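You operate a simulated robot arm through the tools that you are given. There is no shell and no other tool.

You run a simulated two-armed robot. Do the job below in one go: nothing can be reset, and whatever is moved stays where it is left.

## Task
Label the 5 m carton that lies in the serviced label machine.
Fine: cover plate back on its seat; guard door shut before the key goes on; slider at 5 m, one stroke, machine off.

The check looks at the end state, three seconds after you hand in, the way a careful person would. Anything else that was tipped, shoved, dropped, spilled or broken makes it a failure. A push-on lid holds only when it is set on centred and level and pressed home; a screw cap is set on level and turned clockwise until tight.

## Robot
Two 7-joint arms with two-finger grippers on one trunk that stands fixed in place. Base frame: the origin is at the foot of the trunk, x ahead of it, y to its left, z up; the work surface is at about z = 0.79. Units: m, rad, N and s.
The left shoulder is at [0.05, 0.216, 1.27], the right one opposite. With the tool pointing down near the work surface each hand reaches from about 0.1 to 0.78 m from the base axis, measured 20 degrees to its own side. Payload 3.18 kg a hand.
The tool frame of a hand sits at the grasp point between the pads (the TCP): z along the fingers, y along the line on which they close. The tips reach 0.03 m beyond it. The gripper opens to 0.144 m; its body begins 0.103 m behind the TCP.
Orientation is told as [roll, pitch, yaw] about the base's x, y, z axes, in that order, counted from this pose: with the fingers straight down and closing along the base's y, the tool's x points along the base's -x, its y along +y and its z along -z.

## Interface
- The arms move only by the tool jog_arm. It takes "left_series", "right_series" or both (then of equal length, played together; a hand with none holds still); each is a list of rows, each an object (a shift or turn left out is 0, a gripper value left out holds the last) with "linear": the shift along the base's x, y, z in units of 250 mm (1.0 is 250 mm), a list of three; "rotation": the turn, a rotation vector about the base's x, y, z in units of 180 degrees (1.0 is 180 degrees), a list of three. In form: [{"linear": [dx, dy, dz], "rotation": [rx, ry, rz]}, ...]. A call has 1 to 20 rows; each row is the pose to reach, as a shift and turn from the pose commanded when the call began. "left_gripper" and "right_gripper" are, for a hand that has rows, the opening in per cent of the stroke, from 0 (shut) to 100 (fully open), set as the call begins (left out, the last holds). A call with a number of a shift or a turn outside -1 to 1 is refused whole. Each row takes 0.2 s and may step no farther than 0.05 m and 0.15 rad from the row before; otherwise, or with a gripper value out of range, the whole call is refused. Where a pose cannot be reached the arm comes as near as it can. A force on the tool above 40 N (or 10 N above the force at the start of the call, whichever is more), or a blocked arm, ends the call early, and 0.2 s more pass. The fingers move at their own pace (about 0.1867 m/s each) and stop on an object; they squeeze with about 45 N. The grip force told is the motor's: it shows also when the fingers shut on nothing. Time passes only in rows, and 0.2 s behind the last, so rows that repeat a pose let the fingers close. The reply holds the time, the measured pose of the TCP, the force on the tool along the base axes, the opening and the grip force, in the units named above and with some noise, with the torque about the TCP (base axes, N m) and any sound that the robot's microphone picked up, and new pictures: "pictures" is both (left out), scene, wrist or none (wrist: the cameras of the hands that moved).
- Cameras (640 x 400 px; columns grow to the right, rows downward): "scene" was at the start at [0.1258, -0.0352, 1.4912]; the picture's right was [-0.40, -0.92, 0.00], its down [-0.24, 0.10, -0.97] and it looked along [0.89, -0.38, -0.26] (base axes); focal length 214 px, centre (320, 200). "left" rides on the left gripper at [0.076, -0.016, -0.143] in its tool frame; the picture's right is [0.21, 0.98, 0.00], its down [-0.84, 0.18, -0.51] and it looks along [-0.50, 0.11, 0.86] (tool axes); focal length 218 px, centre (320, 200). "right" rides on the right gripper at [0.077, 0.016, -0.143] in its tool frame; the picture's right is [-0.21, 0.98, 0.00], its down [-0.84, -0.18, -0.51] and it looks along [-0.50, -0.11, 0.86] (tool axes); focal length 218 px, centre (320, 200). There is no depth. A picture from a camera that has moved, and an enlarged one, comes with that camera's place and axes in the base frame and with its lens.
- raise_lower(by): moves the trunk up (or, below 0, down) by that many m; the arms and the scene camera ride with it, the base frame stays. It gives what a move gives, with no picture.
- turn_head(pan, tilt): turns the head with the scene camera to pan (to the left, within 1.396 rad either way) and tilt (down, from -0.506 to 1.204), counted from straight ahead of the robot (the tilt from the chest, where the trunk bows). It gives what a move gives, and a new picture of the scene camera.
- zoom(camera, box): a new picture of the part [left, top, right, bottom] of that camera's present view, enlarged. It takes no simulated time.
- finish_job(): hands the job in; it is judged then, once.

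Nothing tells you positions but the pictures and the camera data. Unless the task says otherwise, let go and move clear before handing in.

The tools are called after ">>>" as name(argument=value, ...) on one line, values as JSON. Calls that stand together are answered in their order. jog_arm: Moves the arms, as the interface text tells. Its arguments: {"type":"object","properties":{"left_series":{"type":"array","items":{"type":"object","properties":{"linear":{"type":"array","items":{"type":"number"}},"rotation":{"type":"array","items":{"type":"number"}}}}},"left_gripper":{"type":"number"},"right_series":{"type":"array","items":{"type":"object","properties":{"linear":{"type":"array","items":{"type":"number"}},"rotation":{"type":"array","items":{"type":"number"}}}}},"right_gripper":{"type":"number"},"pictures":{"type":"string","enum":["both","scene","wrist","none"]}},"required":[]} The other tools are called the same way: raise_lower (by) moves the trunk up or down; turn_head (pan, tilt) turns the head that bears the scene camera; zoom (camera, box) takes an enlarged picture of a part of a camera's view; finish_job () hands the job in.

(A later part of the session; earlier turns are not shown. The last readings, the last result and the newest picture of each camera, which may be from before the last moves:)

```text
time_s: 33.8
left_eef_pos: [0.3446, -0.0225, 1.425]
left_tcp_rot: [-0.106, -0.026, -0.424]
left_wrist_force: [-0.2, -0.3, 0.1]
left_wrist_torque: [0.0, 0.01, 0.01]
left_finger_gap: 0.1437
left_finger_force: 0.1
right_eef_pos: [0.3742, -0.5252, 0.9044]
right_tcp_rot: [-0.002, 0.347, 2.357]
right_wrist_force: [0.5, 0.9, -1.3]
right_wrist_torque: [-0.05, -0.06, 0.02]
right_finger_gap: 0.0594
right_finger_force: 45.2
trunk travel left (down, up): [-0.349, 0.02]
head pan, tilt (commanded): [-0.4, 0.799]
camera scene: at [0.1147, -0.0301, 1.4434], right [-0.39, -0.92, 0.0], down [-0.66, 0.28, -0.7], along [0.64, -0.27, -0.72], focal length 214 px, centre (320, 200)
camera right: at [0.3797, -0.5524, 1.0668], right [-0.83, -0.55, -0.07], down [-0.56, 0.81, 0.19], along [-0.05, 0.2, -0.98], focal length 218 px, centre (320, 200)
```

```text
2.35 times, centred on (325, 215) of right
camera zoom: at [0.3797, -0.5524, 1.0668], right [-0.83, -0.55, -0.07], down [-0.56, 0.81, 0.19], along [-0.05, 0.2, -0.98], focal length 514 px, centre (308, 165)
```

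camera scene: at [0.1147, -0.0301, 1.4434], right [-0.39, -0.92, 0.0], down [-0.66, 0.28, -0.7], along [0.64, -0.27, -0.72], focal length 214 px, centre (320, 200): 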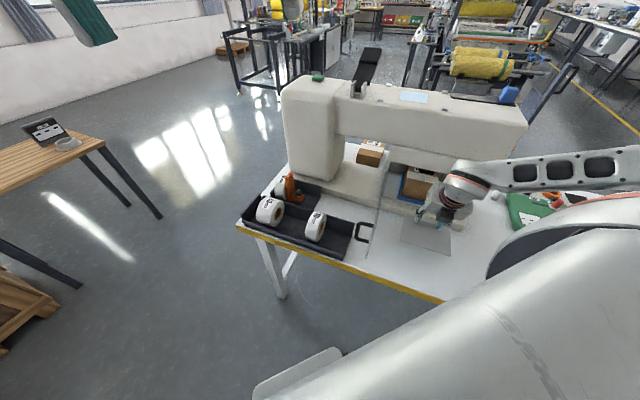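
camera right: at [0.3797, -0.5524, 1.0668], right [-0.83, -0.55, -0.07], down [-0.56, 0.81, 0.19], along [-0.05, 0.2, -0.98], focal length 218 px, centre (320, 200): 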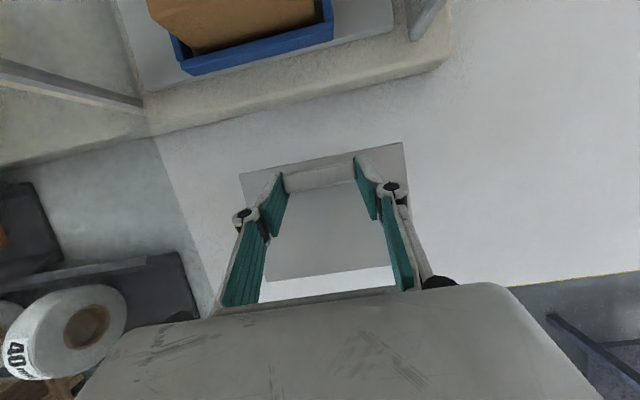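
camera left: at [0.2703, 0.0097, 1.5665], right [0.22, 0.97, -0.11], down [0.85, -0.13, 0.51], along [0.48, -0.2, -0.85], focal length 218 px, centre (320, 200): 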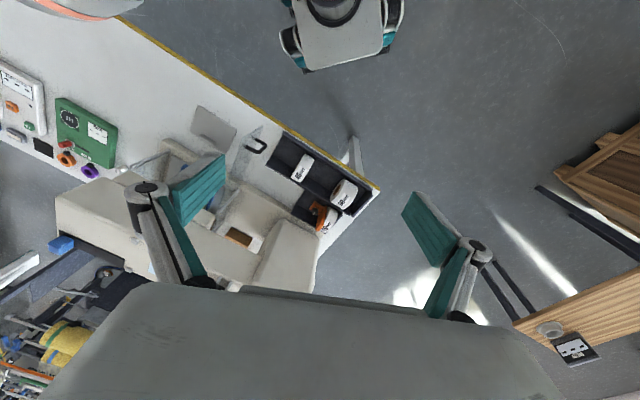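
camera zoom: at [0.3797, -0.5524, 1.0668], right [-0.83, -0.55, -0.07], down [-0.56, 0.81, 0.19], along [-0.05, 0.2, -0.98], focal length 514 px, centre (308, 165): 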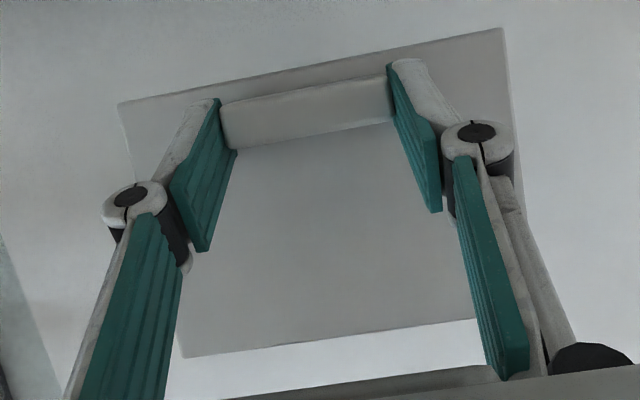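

The plate hangs level. I'll raise the trunk 2 cm for reach and lift the plate straight up in front of the machine.

>>> raise_lower(by=0.019)

>>> jog_arm(right_series=[{"linear": [0, 0, 0.12]}, {"linear": [0, 0, 0.26]}, {"linear": [0, 0, 0.41]}, {"linear": [0, 0, 0.56]}, {"linear": [0, 0, 0.71]}, {"linear": [0, 0, 0.86]}, {"linear": [0, 0, 1.0]}], pictures="none")

>>> jog_arm(right_series=[{"linear": [0, 0, 0.12]}, {"linear": [0, 0, 0.26]}, {"linear": [0, 0, 0.4]}, {"linear": [0, 0, 0.54]}, {"linear": [0, 0, 0.62]}], pictures="both")

```text
time_s: 34.4
left_eef_pos: [0.3402, -0.0253, 1.4408]
left_tcp_rot: [-0.103, -0.025, -0.426]
left_wrist_force: [0.9, -0.7, 0.0]
left_wrist_torque: [0.01, 0.04, 0.0]
left_finger_gap: 0.144
left_finger_force: 0.0
right_eef_pos: [0.3745, -0.5224, 0.9241]
right_tcp_rot: [0.0, 0.346, 2.357]
right_wrist_force: [0.3, -0.3, -3.2]
right_wrist_torque: [-0.04, -0.08, -0.03]
right_finger_gap: 0.0595
right_finger_force: 44.9
trunk travel left (down, up): [-0.368, 0.001]
head pan, tilt (commanded): [-0.4, 0.799]
```

```text
time_s: 36.0
left_eef_pos: [0.3382, -0.0251, 1.4418]
left_tcp_rot: [-0.106, -0.027, -0.426]
left_wrist_force: [0.1, 0.1, 0.3]
left_wrist_torque: [-0.04, -0.02, 0.02]
left_finger_gap: 0.144
left_finger_force: 0.1
right_eef_pos: [0.375, -0.5212, 1.1748]
right_tcp_rot: [-0.002, 0.348, 2.359]
right_wrist_force: [0.7, 0.0, -1.7]
right_wrist_torque: [-0.07, -0.01, -0.01]
right_finger_gap: 0.0592
right_finger_force: 45.3
trunk travel left (down, up): [-0.368, 0.001]
head pan, tilt (commanded): [-0.4, 0.799]
```

```text
time_s: 37.2
left_eef_pos: [0.3399, -0.0255, 1.4417]
left_tcp_rot: [-0.105, -0.023, -0.425]
left_wrist_force: [0.2, 0.1, 0.3]
left_wrist_torque: [0.03, 0.01, 0.03]
left_finger_gap: 0.1442
left_finger_force: 0.1
right_eef_pos: [0.373, -0.5236, 1.3315]
right_tcp_rot: [-0.001, 0.345, 2.359]
right_wrist_force: [0.0, 0.4, -1.3]
right_wrist_torque: [-0.01, -0.01, 0.0]
right_finger_gap: 0.0594
right_finger_force: 45.0
trunk travel left (down, up): [-0.368, 0.001]
head pan, tilt (commanded): [-0.4, 0.799]
camera scene: at [0.1154, -0.0297, 1.4617], right [-0.39, -0.92, 0.0], down [-0.66, 0.28, -0.7], along [0.64, -0.27, -0.72], focal length 214 px, centre (320, 200)
camera right: at [0.3779, -0.552, 1.4924], right [-0.83, -0.55, -0.07], down [-0.56, 0.81, 0.19], along [-0.05, 0.2, -0.98], focal length 218 px, centre (320, 200)
```

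scene: 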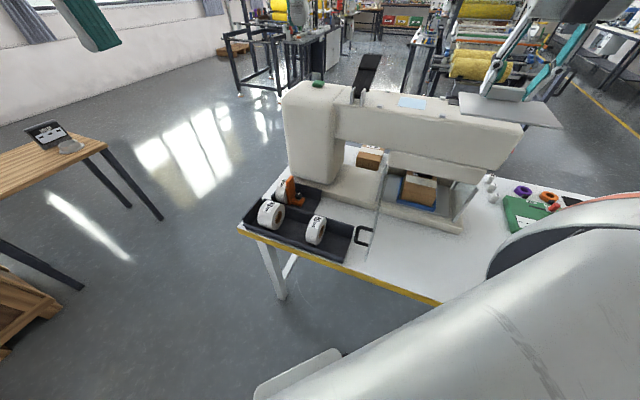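
right: 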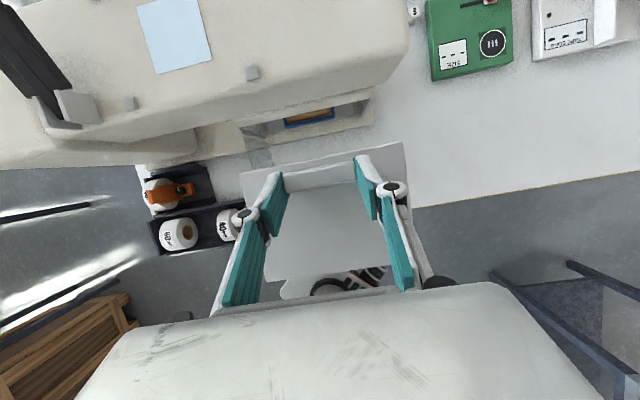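

The plate is held level above the machine's height. Moving outward toward the seat in stages.

>>> jog_arm(right_series=[{"linear": [0.12, -0.025, 0]}, {"linear": [0.27, -0.06, 0]}, {"linear": [0.42, -0.095, 0]}, {"linear": [0.57, -0.13, 0]}, {"linear": [0.72, -0.16, 0]}, {"linear": [0.84, -0.19, 0]}], pictures="both")

```text
time_s: 38.6
left_eef_pos: [0.34, -0.0248, 1.4401]
left_tcp_rot: [-0.105, -0.026, -0.427]
left_wrist_force: [0.9, -0.5, -1.0]
left_wrist_torque: [-0.01, 0.0, -0.02]
left_finger_gap: 0.1439
left_finger_force: 0.0
right_eef_pos: [0.5846, -0.5677, 1.3292]
right_tcp_rot: [-0.001, 0.344, 2.356]
right_wrist_force: [0.1, 0.7, -1.7]
right_wrist_torque: [-0.06, 0.0, 0.01]
right_finger_gap: 0.0594
right_finger_force: 45.0
trunk travel left (down, up): [-0.368, 0.001]
head pan, tilt (commanded): [-0.4, 0.799]
camera scene: at [0.1166, -0.0298, 1.4615], right [-0.39, -0.92, 0.0], down [-0.66, 0.28, -0.7], along [0.64, -0.27, -0.72], focal length 214 px, centre (320, 200)
camera right: at [0.5901, -0.5965, 1.491], right [-0.83, -0.55, -0.07], down [-0.56, 0.81, 0.19], along [-0.05, 0.2, -0.98], focal length 218 px, centre (320, 200)
```

scene: 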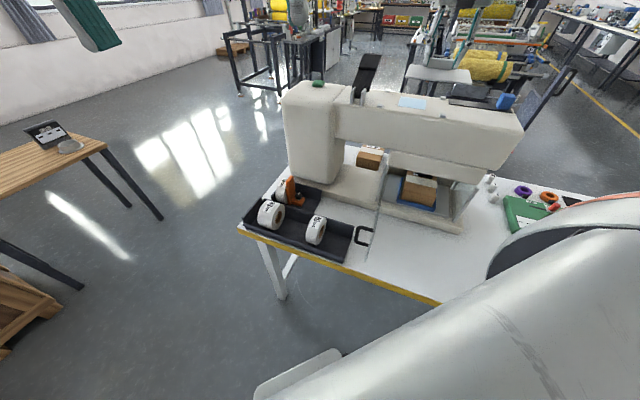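
right: 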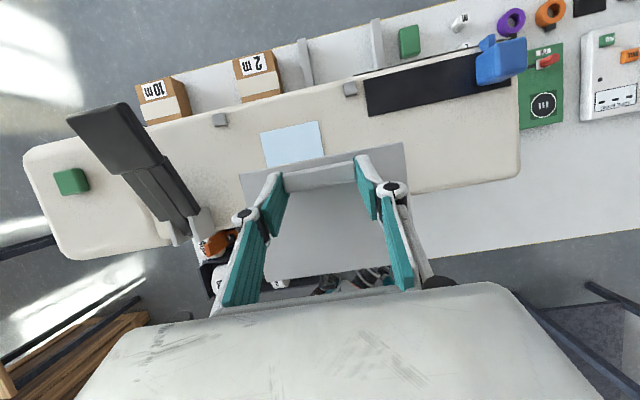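

The far pegs and the pale patch are visible. I'll measure them from here.

>>> zoom(camera="right", box=[190, 60, 400, 200])

>>> zoom(camera="scene", box=[340, 60, 540, 160])

```text
2.86 times, centred on (295, 130) of right
camera zoom: at [0.5901, -0.5965, 1.491], right [-0.83, -0.55, -0.07], down [-0.56, 0.81, 0.19], along [-0.05, 0.2, -0.98], focal length 624 px, centre (391, 400)
```

zoom: 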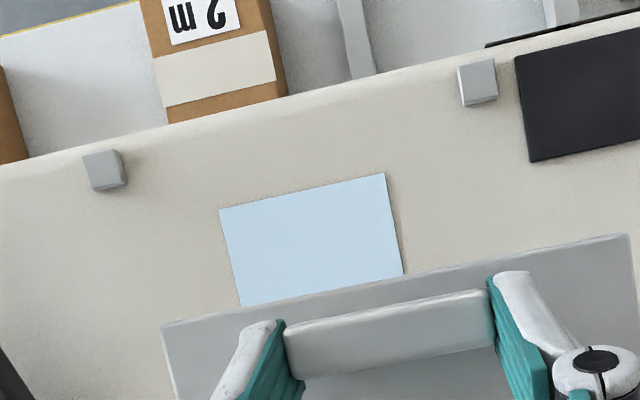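

```text
3.20 times, centred on (440, 110) of scene
camera zoom: at [0.1166, -0.0298, 1.4615], right [-0.39, -0.92, 0.0], down [-0.66, 0.28, -0.7], along [0.64, -0.27, -0.72], focal length 686 px, centre (-64, 488)
```

zoom: 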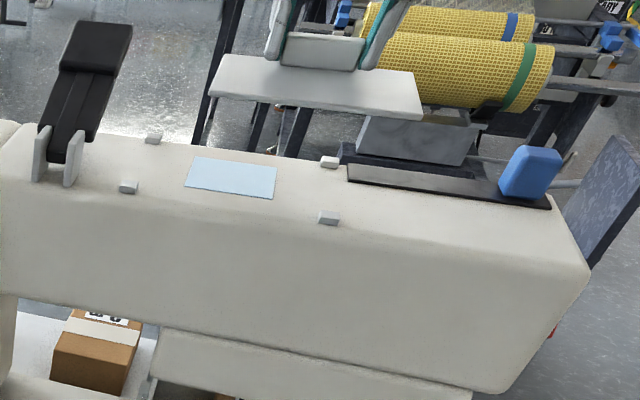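

Seat centre works out to (0.636, -0.564), surface at z ≈ 1.183, with about 8 mm clearance to each peg. I'll move the plate over it at height and check the alignment.

>>> jog_arm(right_series=[{"linear": [0.1, -0.024, 0]}, {"linear": [0.2, -0.048, 0]}, {"linear": [0.288, -0.069, 0]}, {"linear": [0.288, -0.069, -0.1]}, {"linear": [0.288, -0.069, -0.2]}], pictures="both")

>>> zoom(camera="right", box=[190, 100, 450, 300])

>>> zoom(camera="scene", box=[340, 60, 540, 160])

```text
time_s: 39.8
left_eef_pos: [0.3398, -0.0238, 1.4413]
left_tcp_rot: [-0.105, -0.026, -0.427]
left_wrist_force: [1.2, 0.4, 0.2]
left_wrist_torque: [0.0, 0.03, 0.01]
left_finger_gap: 0.144
left_finger_force: 0.1
right_eef_pos: [0.6578, -0.5859, 1.2808]
right_tcp_rot: [-0.003, 0.347, 2.356]
right_wrist_force: [0.1, -0.3, -3.1]
right_wrist_torque: [-0.06, -0.03, 0.01]
right_finger_gap: 0.0592
right_finger_force: 45.1
trunk travel left (down, up): [-0.368, 0.001]
head pan, tilt (commanded): [-0.4, 0.799]
camera scene: at [0.1161, -0.0299, 1.4616], right [-0.39, -0.92, 0.0], down [-0.66, 0.28, -0.7], along [0.64, -0.27, -0.72], focal length 214 px, centre (320, 200)
camera right: at [0.663, -0.6141, 1.4416], right [-0.83, -0.55, -0.07], down [-0.56, 0.81, 0.19], along [-0.05, 0.2, -0.98], focal length 218 px, centre (320, 200)
```

scene: 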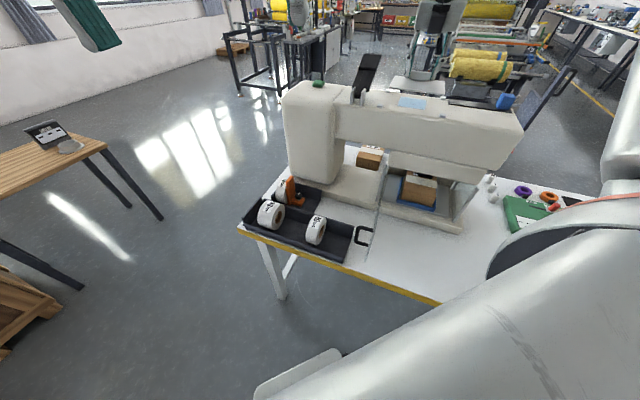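
right: 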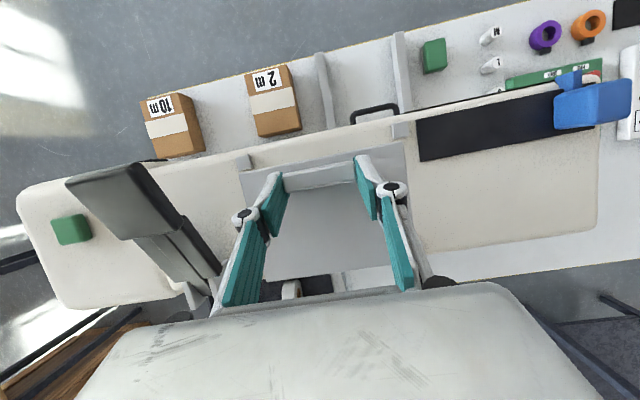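

```text
2.00 times, centred on (320, 200) of right
camera zoom: at [0.663, -0.6141, 1.4416], right [-0.83, -0.55, -0.07], down [-0.56, 0.81, 0.19], along [-0.05, 0.2, -0.98], focal length 436 px, centre (320, 200)
```

zoom: 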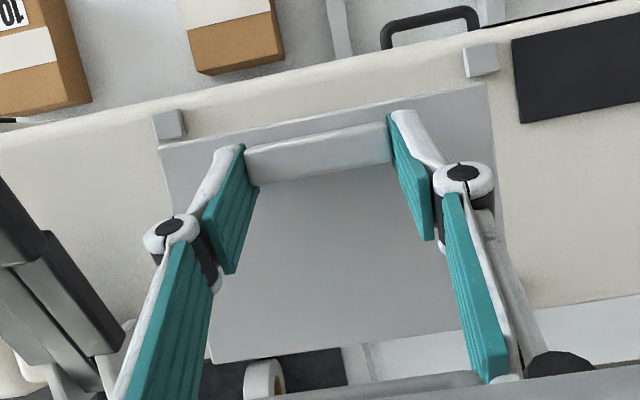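

```text
3.20 times, centred on (440, 110) of scene
camera zoom: at [0.1161, -0.0299, 1.4616], right [-0.39, -0.92, 0.0], down [-0.66, 0.28, -0.7], along [0.64, -0.27, -0.72], focal length 686 px, centre (-64, 488)
```

zoom: 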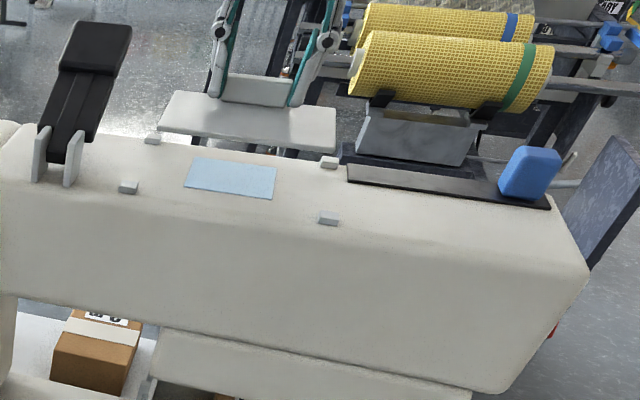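

Alignment is within about 1 mm. I'll lower straight down and slow near contact.

>>> jog_arm(right_series=[{"linear": [0, 0, -0.08]}, {"linear": [0, 0, -0.14]}, {"linear": [0, 0, -0.18]}, {"linear": [0, 0, -0.2]}, {"linear": [0, 0, -0.212]}], pictures="both")

>>> zoom(camera="right", box=[190, 100, 450, 300])

>>> zoom(camera="scene", box=[370, 70, 470, 130])

```text
time_s: 41.0
left_eef_pos: [0.3394, -0.0249, 1.441]
left_tcp_rot: [-0.105, -0.024, -0.426]
left_wrist_force: [0.1, -1.0, -0.7]
left_wrist_torque: [0.01, 0.03, 0.0]
left_finger_gap: 0.144
left_finger_force: 0.0
right_eef_pos: [0.6565, -0.5865, 1.2287]
right_tcp_rot: [-0.002, 0.353, 2.357]
right_wrist_force: [-1.2, -2.1, 13.9]
right_wrist_torque: [0.16, 0.3, 0.02]
right_finger_gap: 0.0595
right_finger_force: 45.5
trunk travel left (down, up): [-0.368, 0.001]
head pan, tilt (commanded): [-0.4, 0.799]
camera scene: at [0.1146, -0.0292, 1.4619], right [-0.39, -0.92, 0.0], down [-0.66, 0.28, -0.7], along [0.64, -0.27, -0.72], focal length 214 px, centre (320, 200)
camera right: at [0.6617, -0.6145, 1.3912], right [-0.83, -0.55, -0.07], down [-0.56, 0.81, 0.19], along [-0.04, 0.2, -0.98], focal length 218 px, centre (320, 200)
```

scene: 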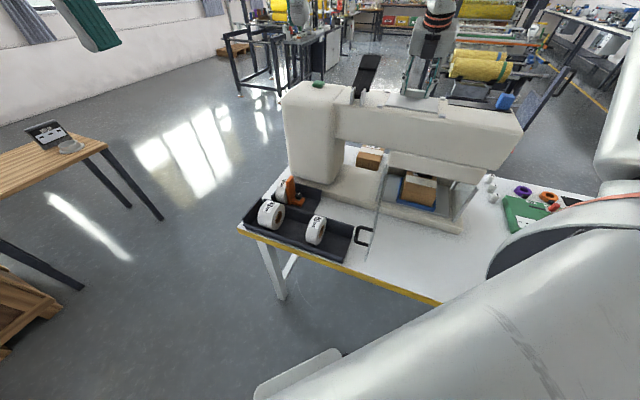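
right: 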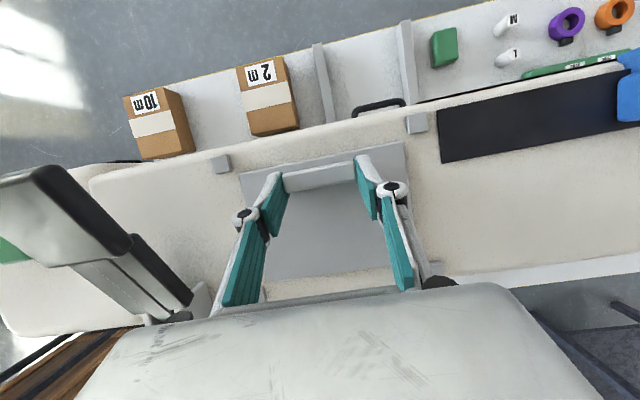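

```text
2.00 times, centred on (320, 200) of right
camera zoom: at [0.6617, -0.6145, 1.3912], right [-0.83, -0.55, -0.07], down [-0.56, 0.81, 0.19], along [-0.04, 0.2, -0.98], focal length 436 px, centre (320, 200)
```

zoom: 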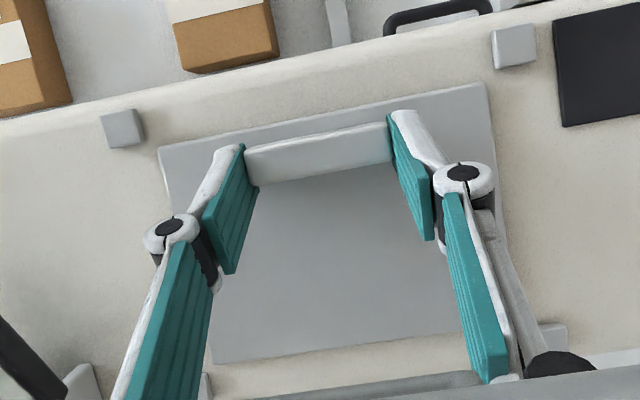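

```text
6.40 times, centred on (420, 100) of scene
camera zoom: at [0.1146, -0.0292, 1.4619], right [-0.39, -0.92, 0.0], down [-0.66, 0.28, -0.7], along [0.64, -0.27, -0.72], focal length 1373 px, centre (-320, 840)
```

zoom: 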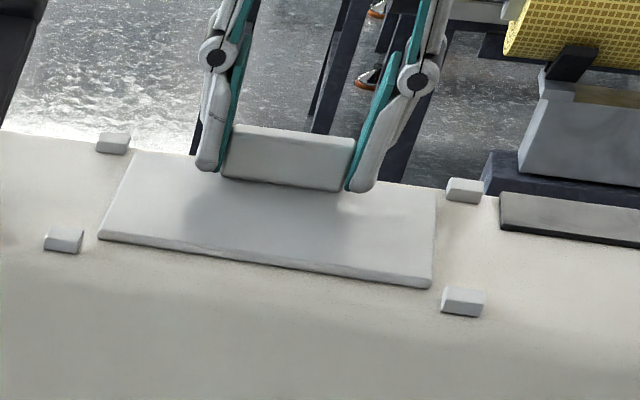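

The plate is seated with contact force and sits evenly between the four pegs. I'll press it lightly home, then release.

>>> jog_arm(right_series=[{"linear": [0, 0, -0.006]}, {"linear": [0, 0, -0.012]}, {"linear": [0, 0, -0.012]}], pictures="none")

>>> jog_arm(right_series=[{"linear": [0, 0, 0.004]}, {"linear": [0, 0, 0.01]}, {"linear": [0, 0, 0.012]}], right_gripper=58, pictures="wrist")

```text
time_s: 41.8
left_eef_pos: [0.3379, -0.0238, 1.4405]
left_tcp_rot: [-0.106, -0.026, -0.425]
left_wrist_force: [-0.2, -0.7, 0.1]
left_wrist_torque: [0.02, 0.01, -0.01]
left_finger_gap: 0.144
left_finger_force: 0.1
right_eef_pos: [0.6568, -0.5878, 1.2281]
right_tcp_rot: [-0.004, 0.354, 2.358]
right_wrist_force: [6.8, -2.4, 27.4]
right_wrist_torque: [-0.43, -0.54, 0.06]
right_finger_gap: 0.0598
right_finger_force: 45.2
trunk travel left (down, up): [-0.368, 0.001]
head pan, tilt (commanded): [-0.4, 0.799]
```

```text
time_s: 42.6
left_eef_pos: [0.3385, -0.0243, 1.4411]
left_tcp_rot: [-0.105, -0.027, -0.426]
left_wrist_force: [-0.2, 0.8, 0.4]
left_wrist_torque: [-0.04, -0.02, -0.03]
left_finger_gap: 0.1438
left_finger_force: 0.0
right_eef_pos: [0.6561, -0.5877, 1.2267]
right_tcp_rot: [-0.001, 0.344, 2.357]
right_wrist_force: [0.2, 1.3, -0.5]
right_wrist_torque: [0.0, -0.05, 0.0]
right_finger_gap: 0.0838
right_finger_force: 0.1
trunk travel left (down, up): [-0.368, 0.001]
head pan, tilt (commanded): [-0.4, 0.799]
camera right: at [0.6615, -0.615, 1.3879], right [-0.83, -0.55, -0.07], down [-0.55, 0.81, 0.19], along [-0.05, 0.2, -0.98], focal length 218 px, centre (320, 200)
```

right: 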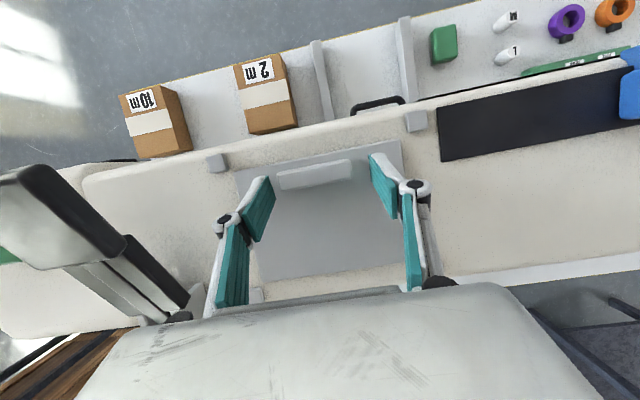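

Released. I'll lift clear and check the seating.

>>> jog_arm(right_series=[{"linear": [0, 0, 0.08]}, {"linear": [0, 0, 0.2]}, {"linear": [0, 0, 0.36]}, {"linear": [-0.05, 0.05, 0.45]}], pictures="both")

>>> zoom(camera="scene", box=[370, 70, 470, 130])

>>> zoom(camera="right", box=[180, 80, 440, 280])

```text
time_s: 43.6
left_eef_pos: [0.3375, -0.0245, 1.4412]
left_tcp_rot: [-0.105, -0.026, -0.425]
left_wrist_force: [-0.7, 0.2, -0.5]
left_wrist_torque: [0.0, -0.04, 0.01]
left_finger_gap: 0.144
left_finger_force: 0.1
right_eef_pos: [0.6415, -0.5719, 1.3431]
right_tcp_rot: [-0.003, 0.347, 2.357]
right_wrist_force: [-0.4, 0.6, 0.2]
right_wrist_torque: [-0.02, -0.09, 0.01]
right_finger_gap: 0.0836
right_finger_force: 0.0
trunk travel left (down, up): [-0.368, 0.001]
head pan, tilt (commanded): [-0.4, 0.799]
camera scene: at [0.1138, -0.0287, 1.4619], right [-0.39, -0.92, 0.0], down [-0.66, 0.28, -0.7], along [0.64, -0.27, -0.72], focal length 214 px, centre (320, 200)
camera right: at [0.6467, -0.5998, 1.5045], right [-0.83, -0.55, -0.07], down [-0.56, 0.81, 0.19], along [-0.05, 0.2, -0.98], focal length 218 px, centre (320, 200)
```

scene: 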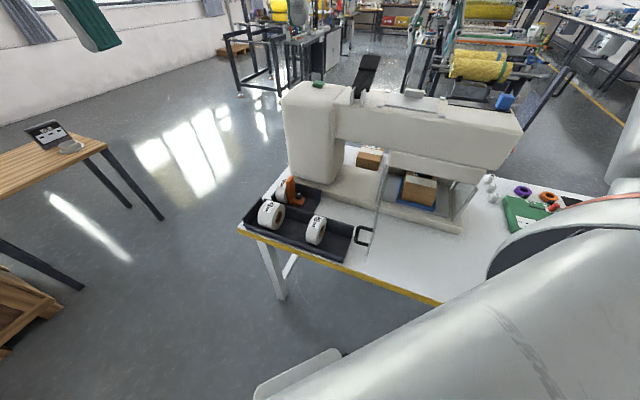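
right: 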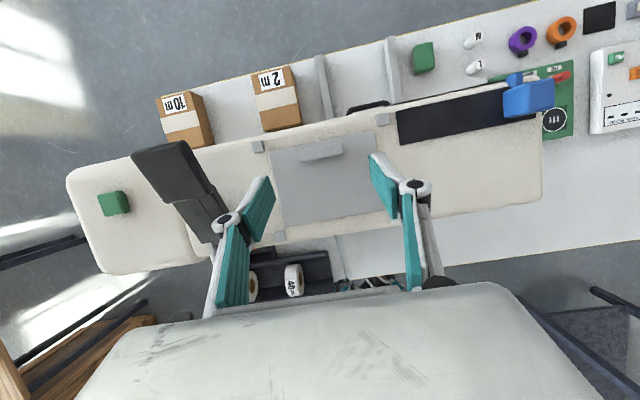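

```text
6.40 times, centred on (420, 100) of scene
camera zoom: at [0.1138, -0.0287, 1.4619], right [-0.39, -0.92, 0.0], down [-0.66, 0.28, -0.7], along [0.64, -0.27, -0.72], focal length 1373 px, centre (-320, 840)
```

zoom: 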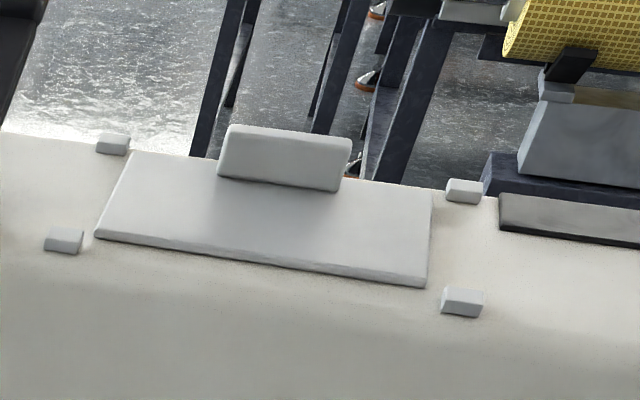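

```text
2.00 times, centred on (310, 180) of right
camera zoom: at [0.6467, -0.5998, 1.5045], right [-0.83, -0.55, -0.07], down [-0.56, 0.81, 0.19], along [-0.05, 0.2, -0.98], focal length 436 px, centre (340, 240)
```

zoom: 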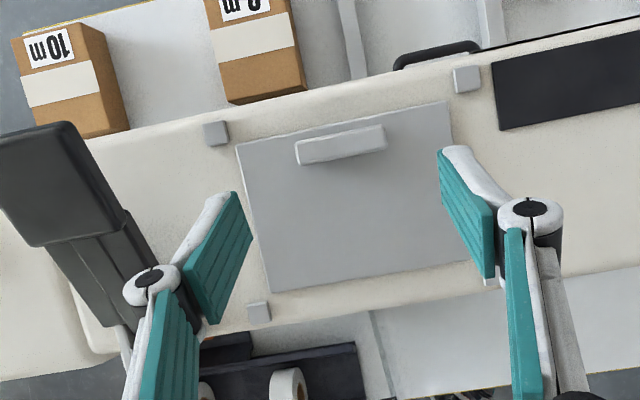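

The cover plate is centred between the pegs to within about 1 mm. Next is the guard door. I'll retract toward the robot and look at the open door from above.

>>> jog_arm(right_series=[{"linear": [-0.13, 0.08, 0.02], "rotation": [0.011, 0.011, 0]}, {"linear": [-0.27, 0.17, 0.02], "rotation": [0.022, 0.022, 0]}, {"linear": [-0.41, 0.26, 0.02], "rotation": [0.033, 0.033, 0]}, {"linear": [-0.55, 0.35, 0.0], "rotation": [0.045, 0.045, 0]}, {"linear": [-0.69, 0.44, -0.02], "rotation": [0.056, 0.056, 0]}, {"linear": [-0.83, 0.53, -0.06], "rotation": [0.067, 0.067, 0]}, {"linear": [-0.96, 0.62, -0.12], "rotation": [0.078, 0.078, 0]}], right_gripper=0, pictures="both")

```text
time_s: 45.2
left_eef_pos: [0.3383, -0.024, 1.4412]
left_tcp_rot: [-0.103, -0.025, -0.426]
left_wrist_force: [-0.4, -0.3, -0.1]
left_wrist_torque: [0.02, -0.03, 0.0]
left_finger_gap: 0.144
left_finger_force: 0.0
right_eef_pos: [0.4049, -0.4216, 1.31]
right_tcp_rot: [-0.004, 0.0, 2.357]
right_wrist_force: [-0.5, -0.8, 0.1]
right_wrist_torque: [0.04, -0.04, 0.0]
right_finger_gap: 0.0
right_finger_force: 30.4
trunk travel left (down, up): [-0.368, 0.001]
head pan, tilt (commanded): [-0.4, 0.799]
camera scene: at [0.1145, -0.0298, 1.4617], right [-0.39, -0.92, 0.0], down [-0.66, 0.28, -0.7], along [0.64, -0.27, -0.72], focal length 214 px, centre (320, 200)
camera right: at [0.4479, -0.486, 1.4536], right [-0.84, -0.54, 0.0], down [-0.47, 0.72, 0.51], along [-0.28, 0.43, -0.86], focal length 218 px, centre (320, 200)
```

scene: 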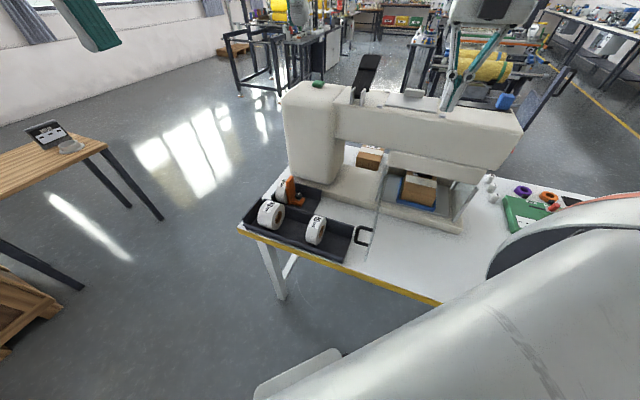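
right: 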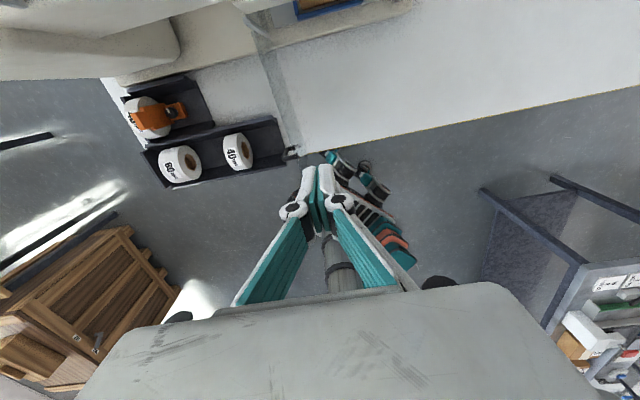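

>>> zoom(camera="right", box=[230, 0, 370, 170])

>>> zoom(camera="scene", box=[330, 150, 490, 280])

>>> zoom(camera="scene", box=[345, 150, 405, 270])

```text
2.35 times, centred on (300, 85) of right
camera zoom: at [0.4479, -0.486, 1.4536], right [-0.84, -0.54, 0.0], down [-0.47, 0.72, 0.51], along [-0.28, 0.43, -0.86], focal length 514 px, centre (367, 471)
```

zoom: 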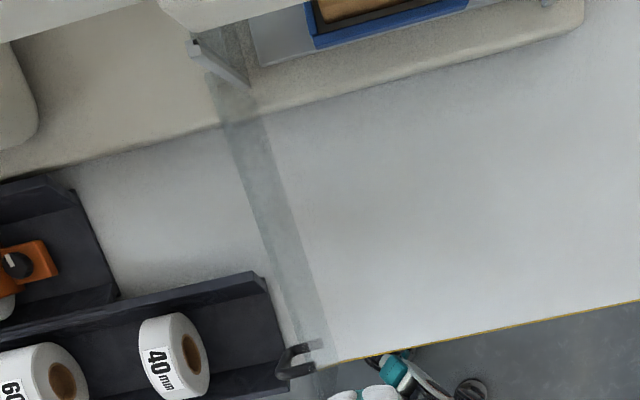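

```text
3.08 times, centred on (410, 215) of scene
camera zoom: at [0.1145, -0.0298, 1.4617], right [-0.39, -0.92, 0.0], down [-0.66, 0.28, -0.7], along [0.64, -0.27, -0.72], focal length 660 px, centre (43, 154)
```

zoom: 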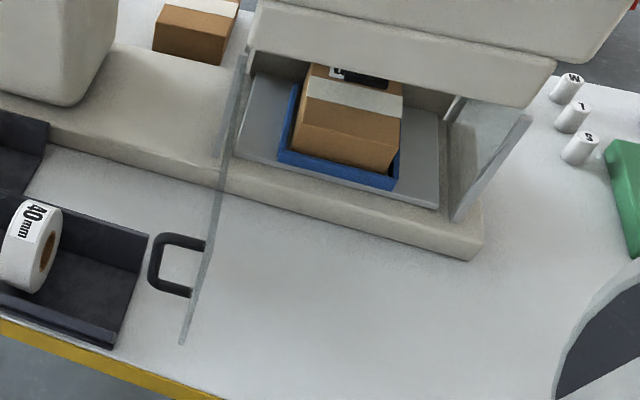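

```text
3.33 times, centred on (375, 210) of scene
camera zoom: at [0.1145, -0.0298, 1.4617], right [-0.39, -0.92, 0.0], down [-0.66, 0.28, -0.7], along [0.64, -0.27, -0.72], focal length 715 px, centre (137, 167)
```

zoom: 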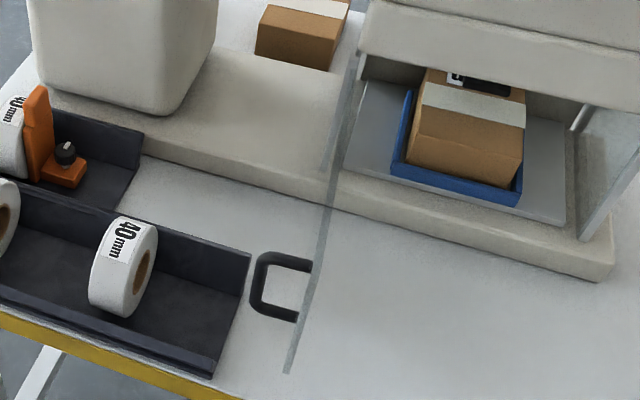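

The door pane stands open at about 90°: hinge near (0.55, -0.47), free edge near (0.38, -0.30), z ≈ 0.80–1.02, with its handle on the left face. I'll turn the closed hand and bring it to the left side of the pane to swing it shut.

>>> jog_arm(right_series=[{"linear": [0.02, 0.03, 0], "rotation": [0, 0, -0.047]}, {"linear": [0.04, 0.07, 0], "rotation": [0, 0, -0.094]}, {"linear": [0.06, 0.12, 0], "rotation": [0, 0, -0.141]}, {"linear": [0.08, 0.17, 0], "rotation": [0, 0, -0.188]}, {"linear": [0.1, 0.22, 0], "rotation": [0, 0, -0.235]}, {"linear": [0.12, 0.27, 0], "rotation": [0, 0, -0.282]}, {"linear": [0.15, 0.32, -0.02], "rotation": [0, 0, -0.329]}, {"linear": [0.18, 0.37, -0.06], "rotation": [0, 0, -0.376]}, {"linear": [0.21, 0.42, -0.12], "rotation": [0, 0, -0.423]}, {"linear": [0.25, 0.46, -0.2], "rotation": [0, 0, -0.47]}, {"linear": [0.275, 0.47, -0.3], "rotation": [0, 0, -0.5]}], pictures="both")

```text
time_s: 47.6
left_eef_pos: [0.3393, -0.0247, 1.4407]
left_tcp_rot: [-0.103, -0.026, -0.426]
left_wrist_force: [0.2, 0.5, 0.0]
left_wrist_torque: [0.03, 0.01, -0.02]
left_finger_gap: 0.1438
left_finger_force: 0.0
right_eef_pos: [0.4713, -0.3033, 1.2347]
right_tcp_rot: [0.002, 0.0, 0.783]
right_wrist_force: [0.2, -0.7, 0.4]
right_wrist_torque: [-0.01, 0.05, 0.04]
right_finger_gap: 0.0
right_finger_force: 30.9
trunk travel left (down, up): [-0.368, 0.001]
head pan, tilt (commanded): [-0.4, 0.799]
camera scene: at [0.1159, -0.0299, 1.4616], right [-0.39, -0.92, 0.0], down [-0.66, 0.28, -0.7], along [0.64, -0.27, -0.72], focal length 214 px, centre (320, 200)
camera right: at [0.4065, -0.345, 1.3777], right [-0.54, 0.84, 0.0], down [0.72, 0.47, 0.51], along [0.43, 0.27, -0.86], focal length 218 px, centre (320, 200)
```

scene: 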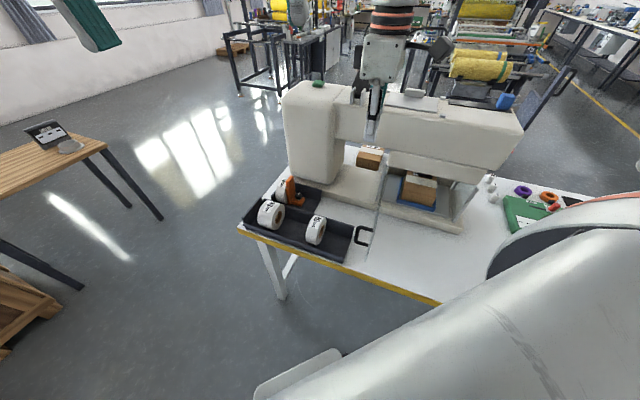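
right: 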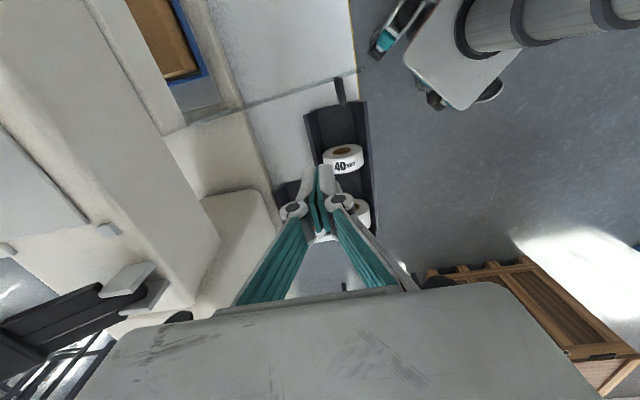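

>>> zoom(camera="right", box=[150, 40, 410, 220])

>>> zoom(camera="scene", box=[320, 60, 440, 260])

```text
2.22 times, centred on (280, 130) of right
camera zoom: at [0.4065, -0.345, 1.3777], right [-0.54, 0.84, 0.0], down [0.72, 0.47, 0.51], along [0.43, 0.27, -0.86], focal length 485 px, centre (409, 356)
```

zoom: 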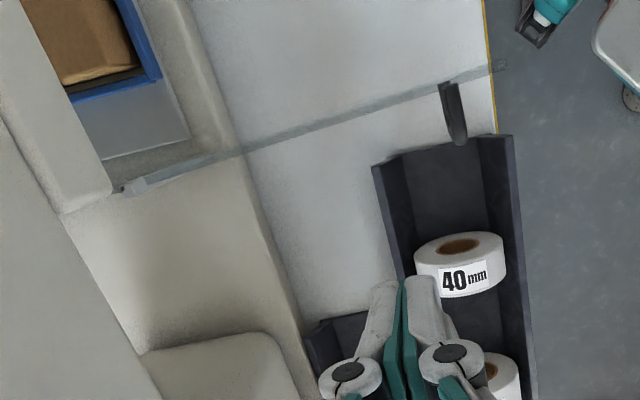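

```text
2.00 times, centred on (380, 160) of scene
camera zoom: at [0.1159, -0.0299, 1.4616], right [-0.39, -0.92, 0.0], down [-0.66, 0.28, -0.7], along [0.64, -0.27, -0.72], focal length 429 px, centre (200, 280)
```

zoom: 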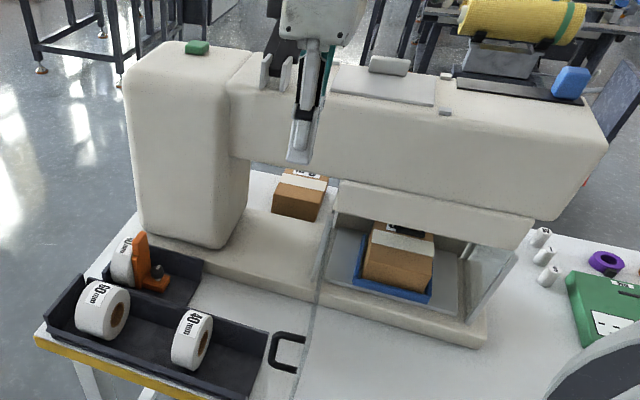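

The pane is at about e_l ≈ 0.07 and the fingers are about 5 cm to its left. Lowering the closed fingers beside it.

>>> jog_arm(right_series=[{"linear": [0, 0, -0.16]}, {"linear": [0, 0, -0.32]}, {"linear": [0, 0, -0.48]}, {"linear": [0, 0, -0.64]}, {"linear": [0, 0, -0.8]}, {"linear": [0, 0, -0.96]}], pictures="none")

>>> jog_arm(right_series=[{"linear": [0, 0, -0.1]}, {"linear": [0, 0, -0.18]}], pictures="both")

>>> zoom(camera="scene", box=[320, 130, 440, 270])

```text
time_s: 49.0
left_eef_pos: [0.341, -0.0259, 1.44]
left_tcp_rot: [-0.105, -0.025, -0.426]
left_wrist_force: [0.0, -1.2, 0.0]
left_wrist_torque: [0.03, 0.01, 0.0]
left_finger_gap: 0.144
left_finger_force: 0.2
right_eef_pos: [0.4754, -0.3042, 0.9914]
right_tcp_rot: [0.004, -0.001, 0.787]
right_wrist_force: [-0.3, -0.4, 0.4]
right_wrist_torque: [0.0, 0.03, 0.01]
right_finger_gap: 0.0
right_finger_force: 30.6
trunk travel left (down, up): [-0.368, 0.001]
head pan, tilt (commanded): [-0.4, 0.799]
```

```text
time_s: 49.6
left_eef_pos: [0.3381, -0.024, 1.441]
left_tcp_rot: [-0.104, -0.026, -0.426]
left_wrist_force: [0.7, 0.4, -0.9]
left_wrist_torque: [-0.02, -0.01, 0.0]
left_finger_gap: 0.1439
left_finger_force: 0.0
right_eef_pos: [0.4849, -0.315, 0.9563]
right_tcp_rot: [0.008, 0.002, 0.791]
right_wrist_force: [-0.4, -0.4, -0.2]
right_wrist_torque: [0.0, -0.03, 0.02]
right_finger_gap: 0.0
right_finger_force: 30.8
right hand out of reach, approached as far as the arm can: row 1, 2
trunk travel left (down, up): [-0.368, 0.001]
head pan, tilt (commanded): [-0.4, 0.799]
camera scene: at [0.1151, -0.0294, 1.4617], right [-0.39, -0.92, 0.0], down [-0.66, 0.28, -0.7], along [0.64, -0.27, -0.72], focal length 214 px, centre (320, 200)
camera right: at [0.4206, -0.3576, 1.1004], right [-0.55, 0.84, 0.01], down [0.72, 0.47, 0.51], along [0.42, 0.28, -0.86], focal length 218 px, centre (320, 200)
```

scene: 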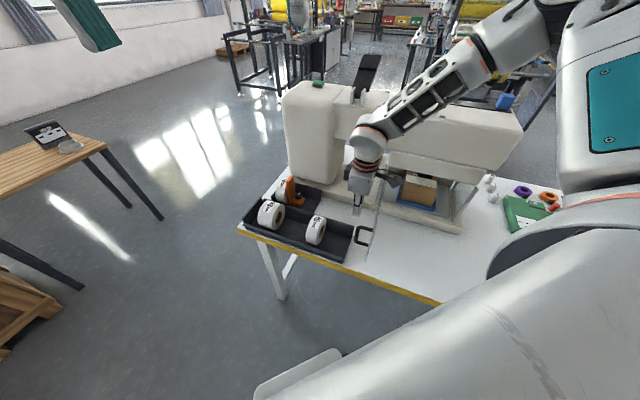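
right: 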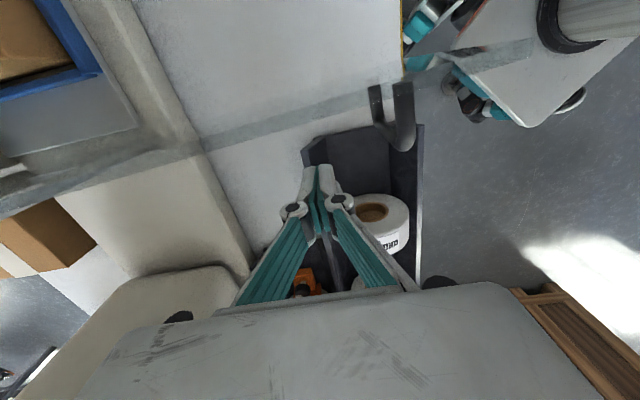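

```text
2.86 times, centred on (380, 200) of scene
camera zoom: at [0.1151, -0.0294, 1.4617], right [-0.39, -0.92, 0.0], down [-0.66, 0.28, -0.7], along [0.64, -0.27, -0.72], focal length 613 px, centre (149, 200)
```

zoom: 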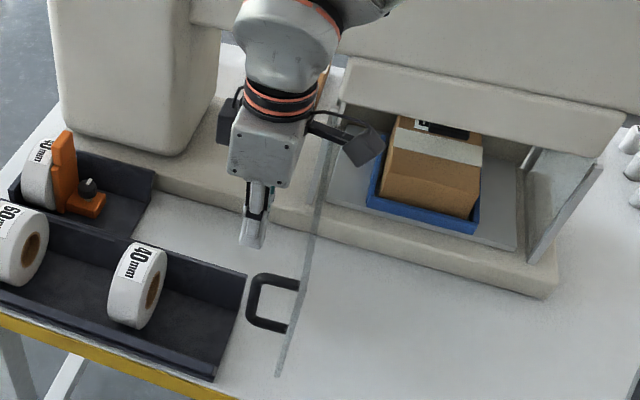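

The fingers are beside the pane, low enough to push and clear of the tray and rolls. I'll swing the door along its arc in stages.

>>> jog_arm(right_series=[{"linear": [-0.042, -0.04, 0]}, {"linear": [-0.084, -0.081, 0]}, {"linear": [-0.125, -0.118, 0]}, {"linear": [-0.165, -0.156, 0]}, {"linear": [-0.201, -0.2, 0]}, {"linear": [-0.236, -0.247, 0]}, {"linear": [-0.264, -0.295, 0]}, {"linear": [-0.29, -0.345, 0]}], pictures="both")

>>> zoom(camera="scene", box=[320, 130, 480, 270])

```text
time_s: 51.4
left_eef_pos: [0.3402, -0.0252, 1.4403]
left_tcp_rot: [-0.105, -0.028, -0.426]
left_wrist_force: [0.0, -0.9, 0.8]
left_wrist_torque: [-0.02, 0.01, 0.0]
left_finger_gap: 0.144
left_finger_force: 0.0
right_eef_pos: [0.4123, -0.3993, 0.9567]
right_tcp_rot: [-0.002, 0.0, 0.787]
right_wrist_force: [0.1, -0.3, -0.3]
right_wrist_torque: [0.02, -0.03, 0.0]
right_finger_gap: 0.0001
right_finger_force: 30.6
right hand out of reach, approached as far as the arm can: row 3
trunk travel left (down, up): [-0.368, 0.001]
head pan, tilt (commanded): [-0.4, 0.799]
camera scene: at [0.115, -0.0297, 1.4617], right [-0.39, -0.92, 0.0], down [-0.66, 0.28, -0.7], along [0.64, -0.27, -0.72], focal length 214 px, centre (320, 200)
camera right: at [0.3457, -0.442, 1.1006], right [-0.54, 0.84, 0.0], down [0.72, 0.47, 0.51], along [0.43, 0.28, -0.86], focal length 218 px, centre (320, 200)
```

scene: 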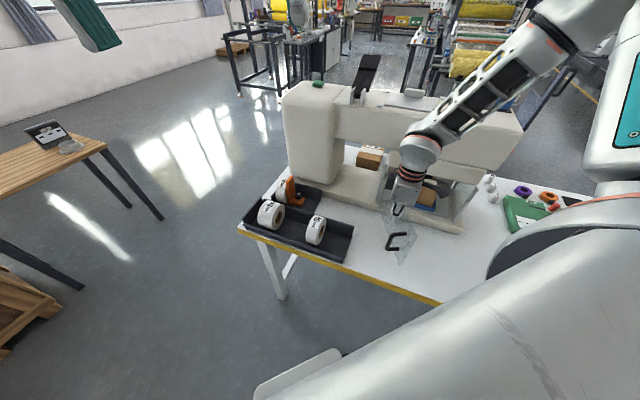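
right: 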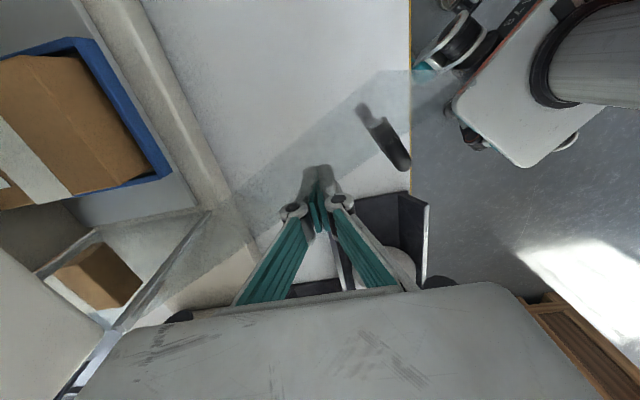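

```text
2.86 times, centred on (400, 200) of scene
camera zoom: at [0.115, -0.0297, 1.4617], right [-0.39, -0.92, 0.0], down [-0.66, 0.28, -0.7], along [0.64, -0.27, -0.72], focal length 613 px, centre (91, 200)
```

zoom: 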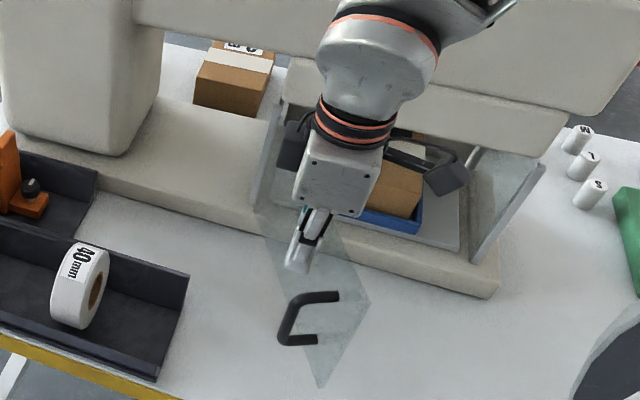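

The door follows the push. Continuing along the arc.

>>> jog_arm(right_series=[{"linear": [-0.02, -0.056, 0]}, {"linear": [-0.037, -0.113, 0]}, {"linear": [-0.049, -0.17, 0]}, {"linear": [-0.058, -0.227, 0]}, {"linear": [-0.061, -0.285, 0]}, {"linear": [-0.06, -0.343, 0]}, {"linear": [-0.052, -0.402, 0]}, {"linear": [-0.042, -0.462, 0]}, {"linear": [-0.024, -0.519, 0]}], pictures="both")

>>> zoom(camera="scene", box=[340, 130, 500, 270])

```text
time_s: 53.4
left_eef_pos: [0.3389, -0.0255, 1.4406]
left_tcp_rot: [-0.106, -0.023, -0.427]
left_wrist_force: [0.4, 0.0, -0.6]
left_wrist_torque: [0.02, 0.02, 0.0]
left_finger_gap: 0.1439
left_finger_force: 0.0
right_eef_pos: [0.4061, -0.5311, 0.9576]
right_tcp_rot: [-0.001, 0.001, 0.786]
right_wrist_force: [-0.8, -0.1, 0.5]
right_wrist_torque: [0.01, -0.01, 0.0]
right_finger_gap: 0.0001
right_finger_force: 30.4
trunk travel left (down, up): [-0.368, 0.001]
head pan, tilt (commanded): [-0.4, 0.799]
camera scene: at [0.1154, -0.0297, 1.4617], right [-0.39, -0.92, 0.0], down [-0.66, 0.28, -0.7], along [0.64, -0.27, -0.72], focal length 214 px, centre (320, 200)
camera right: at [0.3409, -0.5726, 1.1003], right [-0.54, 0.84, 0.0], down [0.72, 0.47, 0.51], along [0.43, 0.28, -0.86], focal length 218 px, centre (320, 200)
```

scene: 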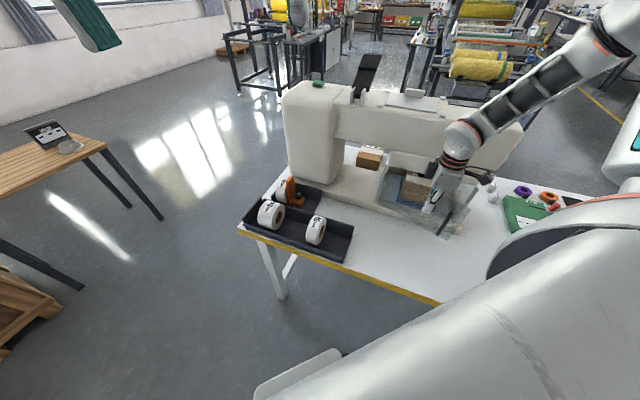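
right: 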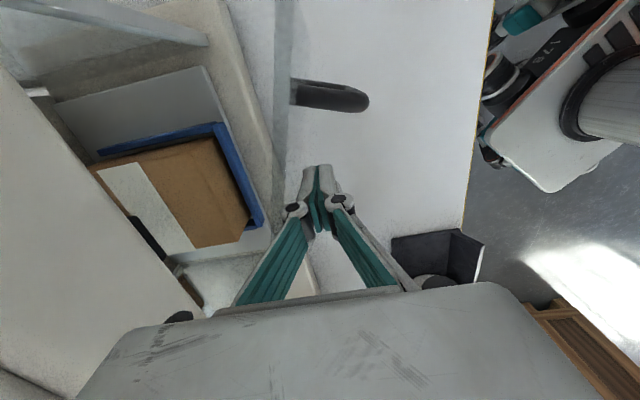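

```text
2.86 times, centred on (420, 200) of scene
camera zoom: at [0.1154, -0.0297, 1.4617], right [-0.39, -0.92, 0.0], down [-0.66, 0.28, -0.7], along [0.64, -0.27, -0.72], focal length 613 px, centre (34, 200)
```

zoom: 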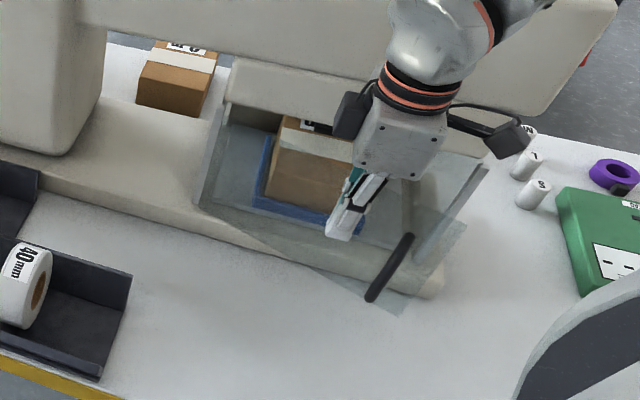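

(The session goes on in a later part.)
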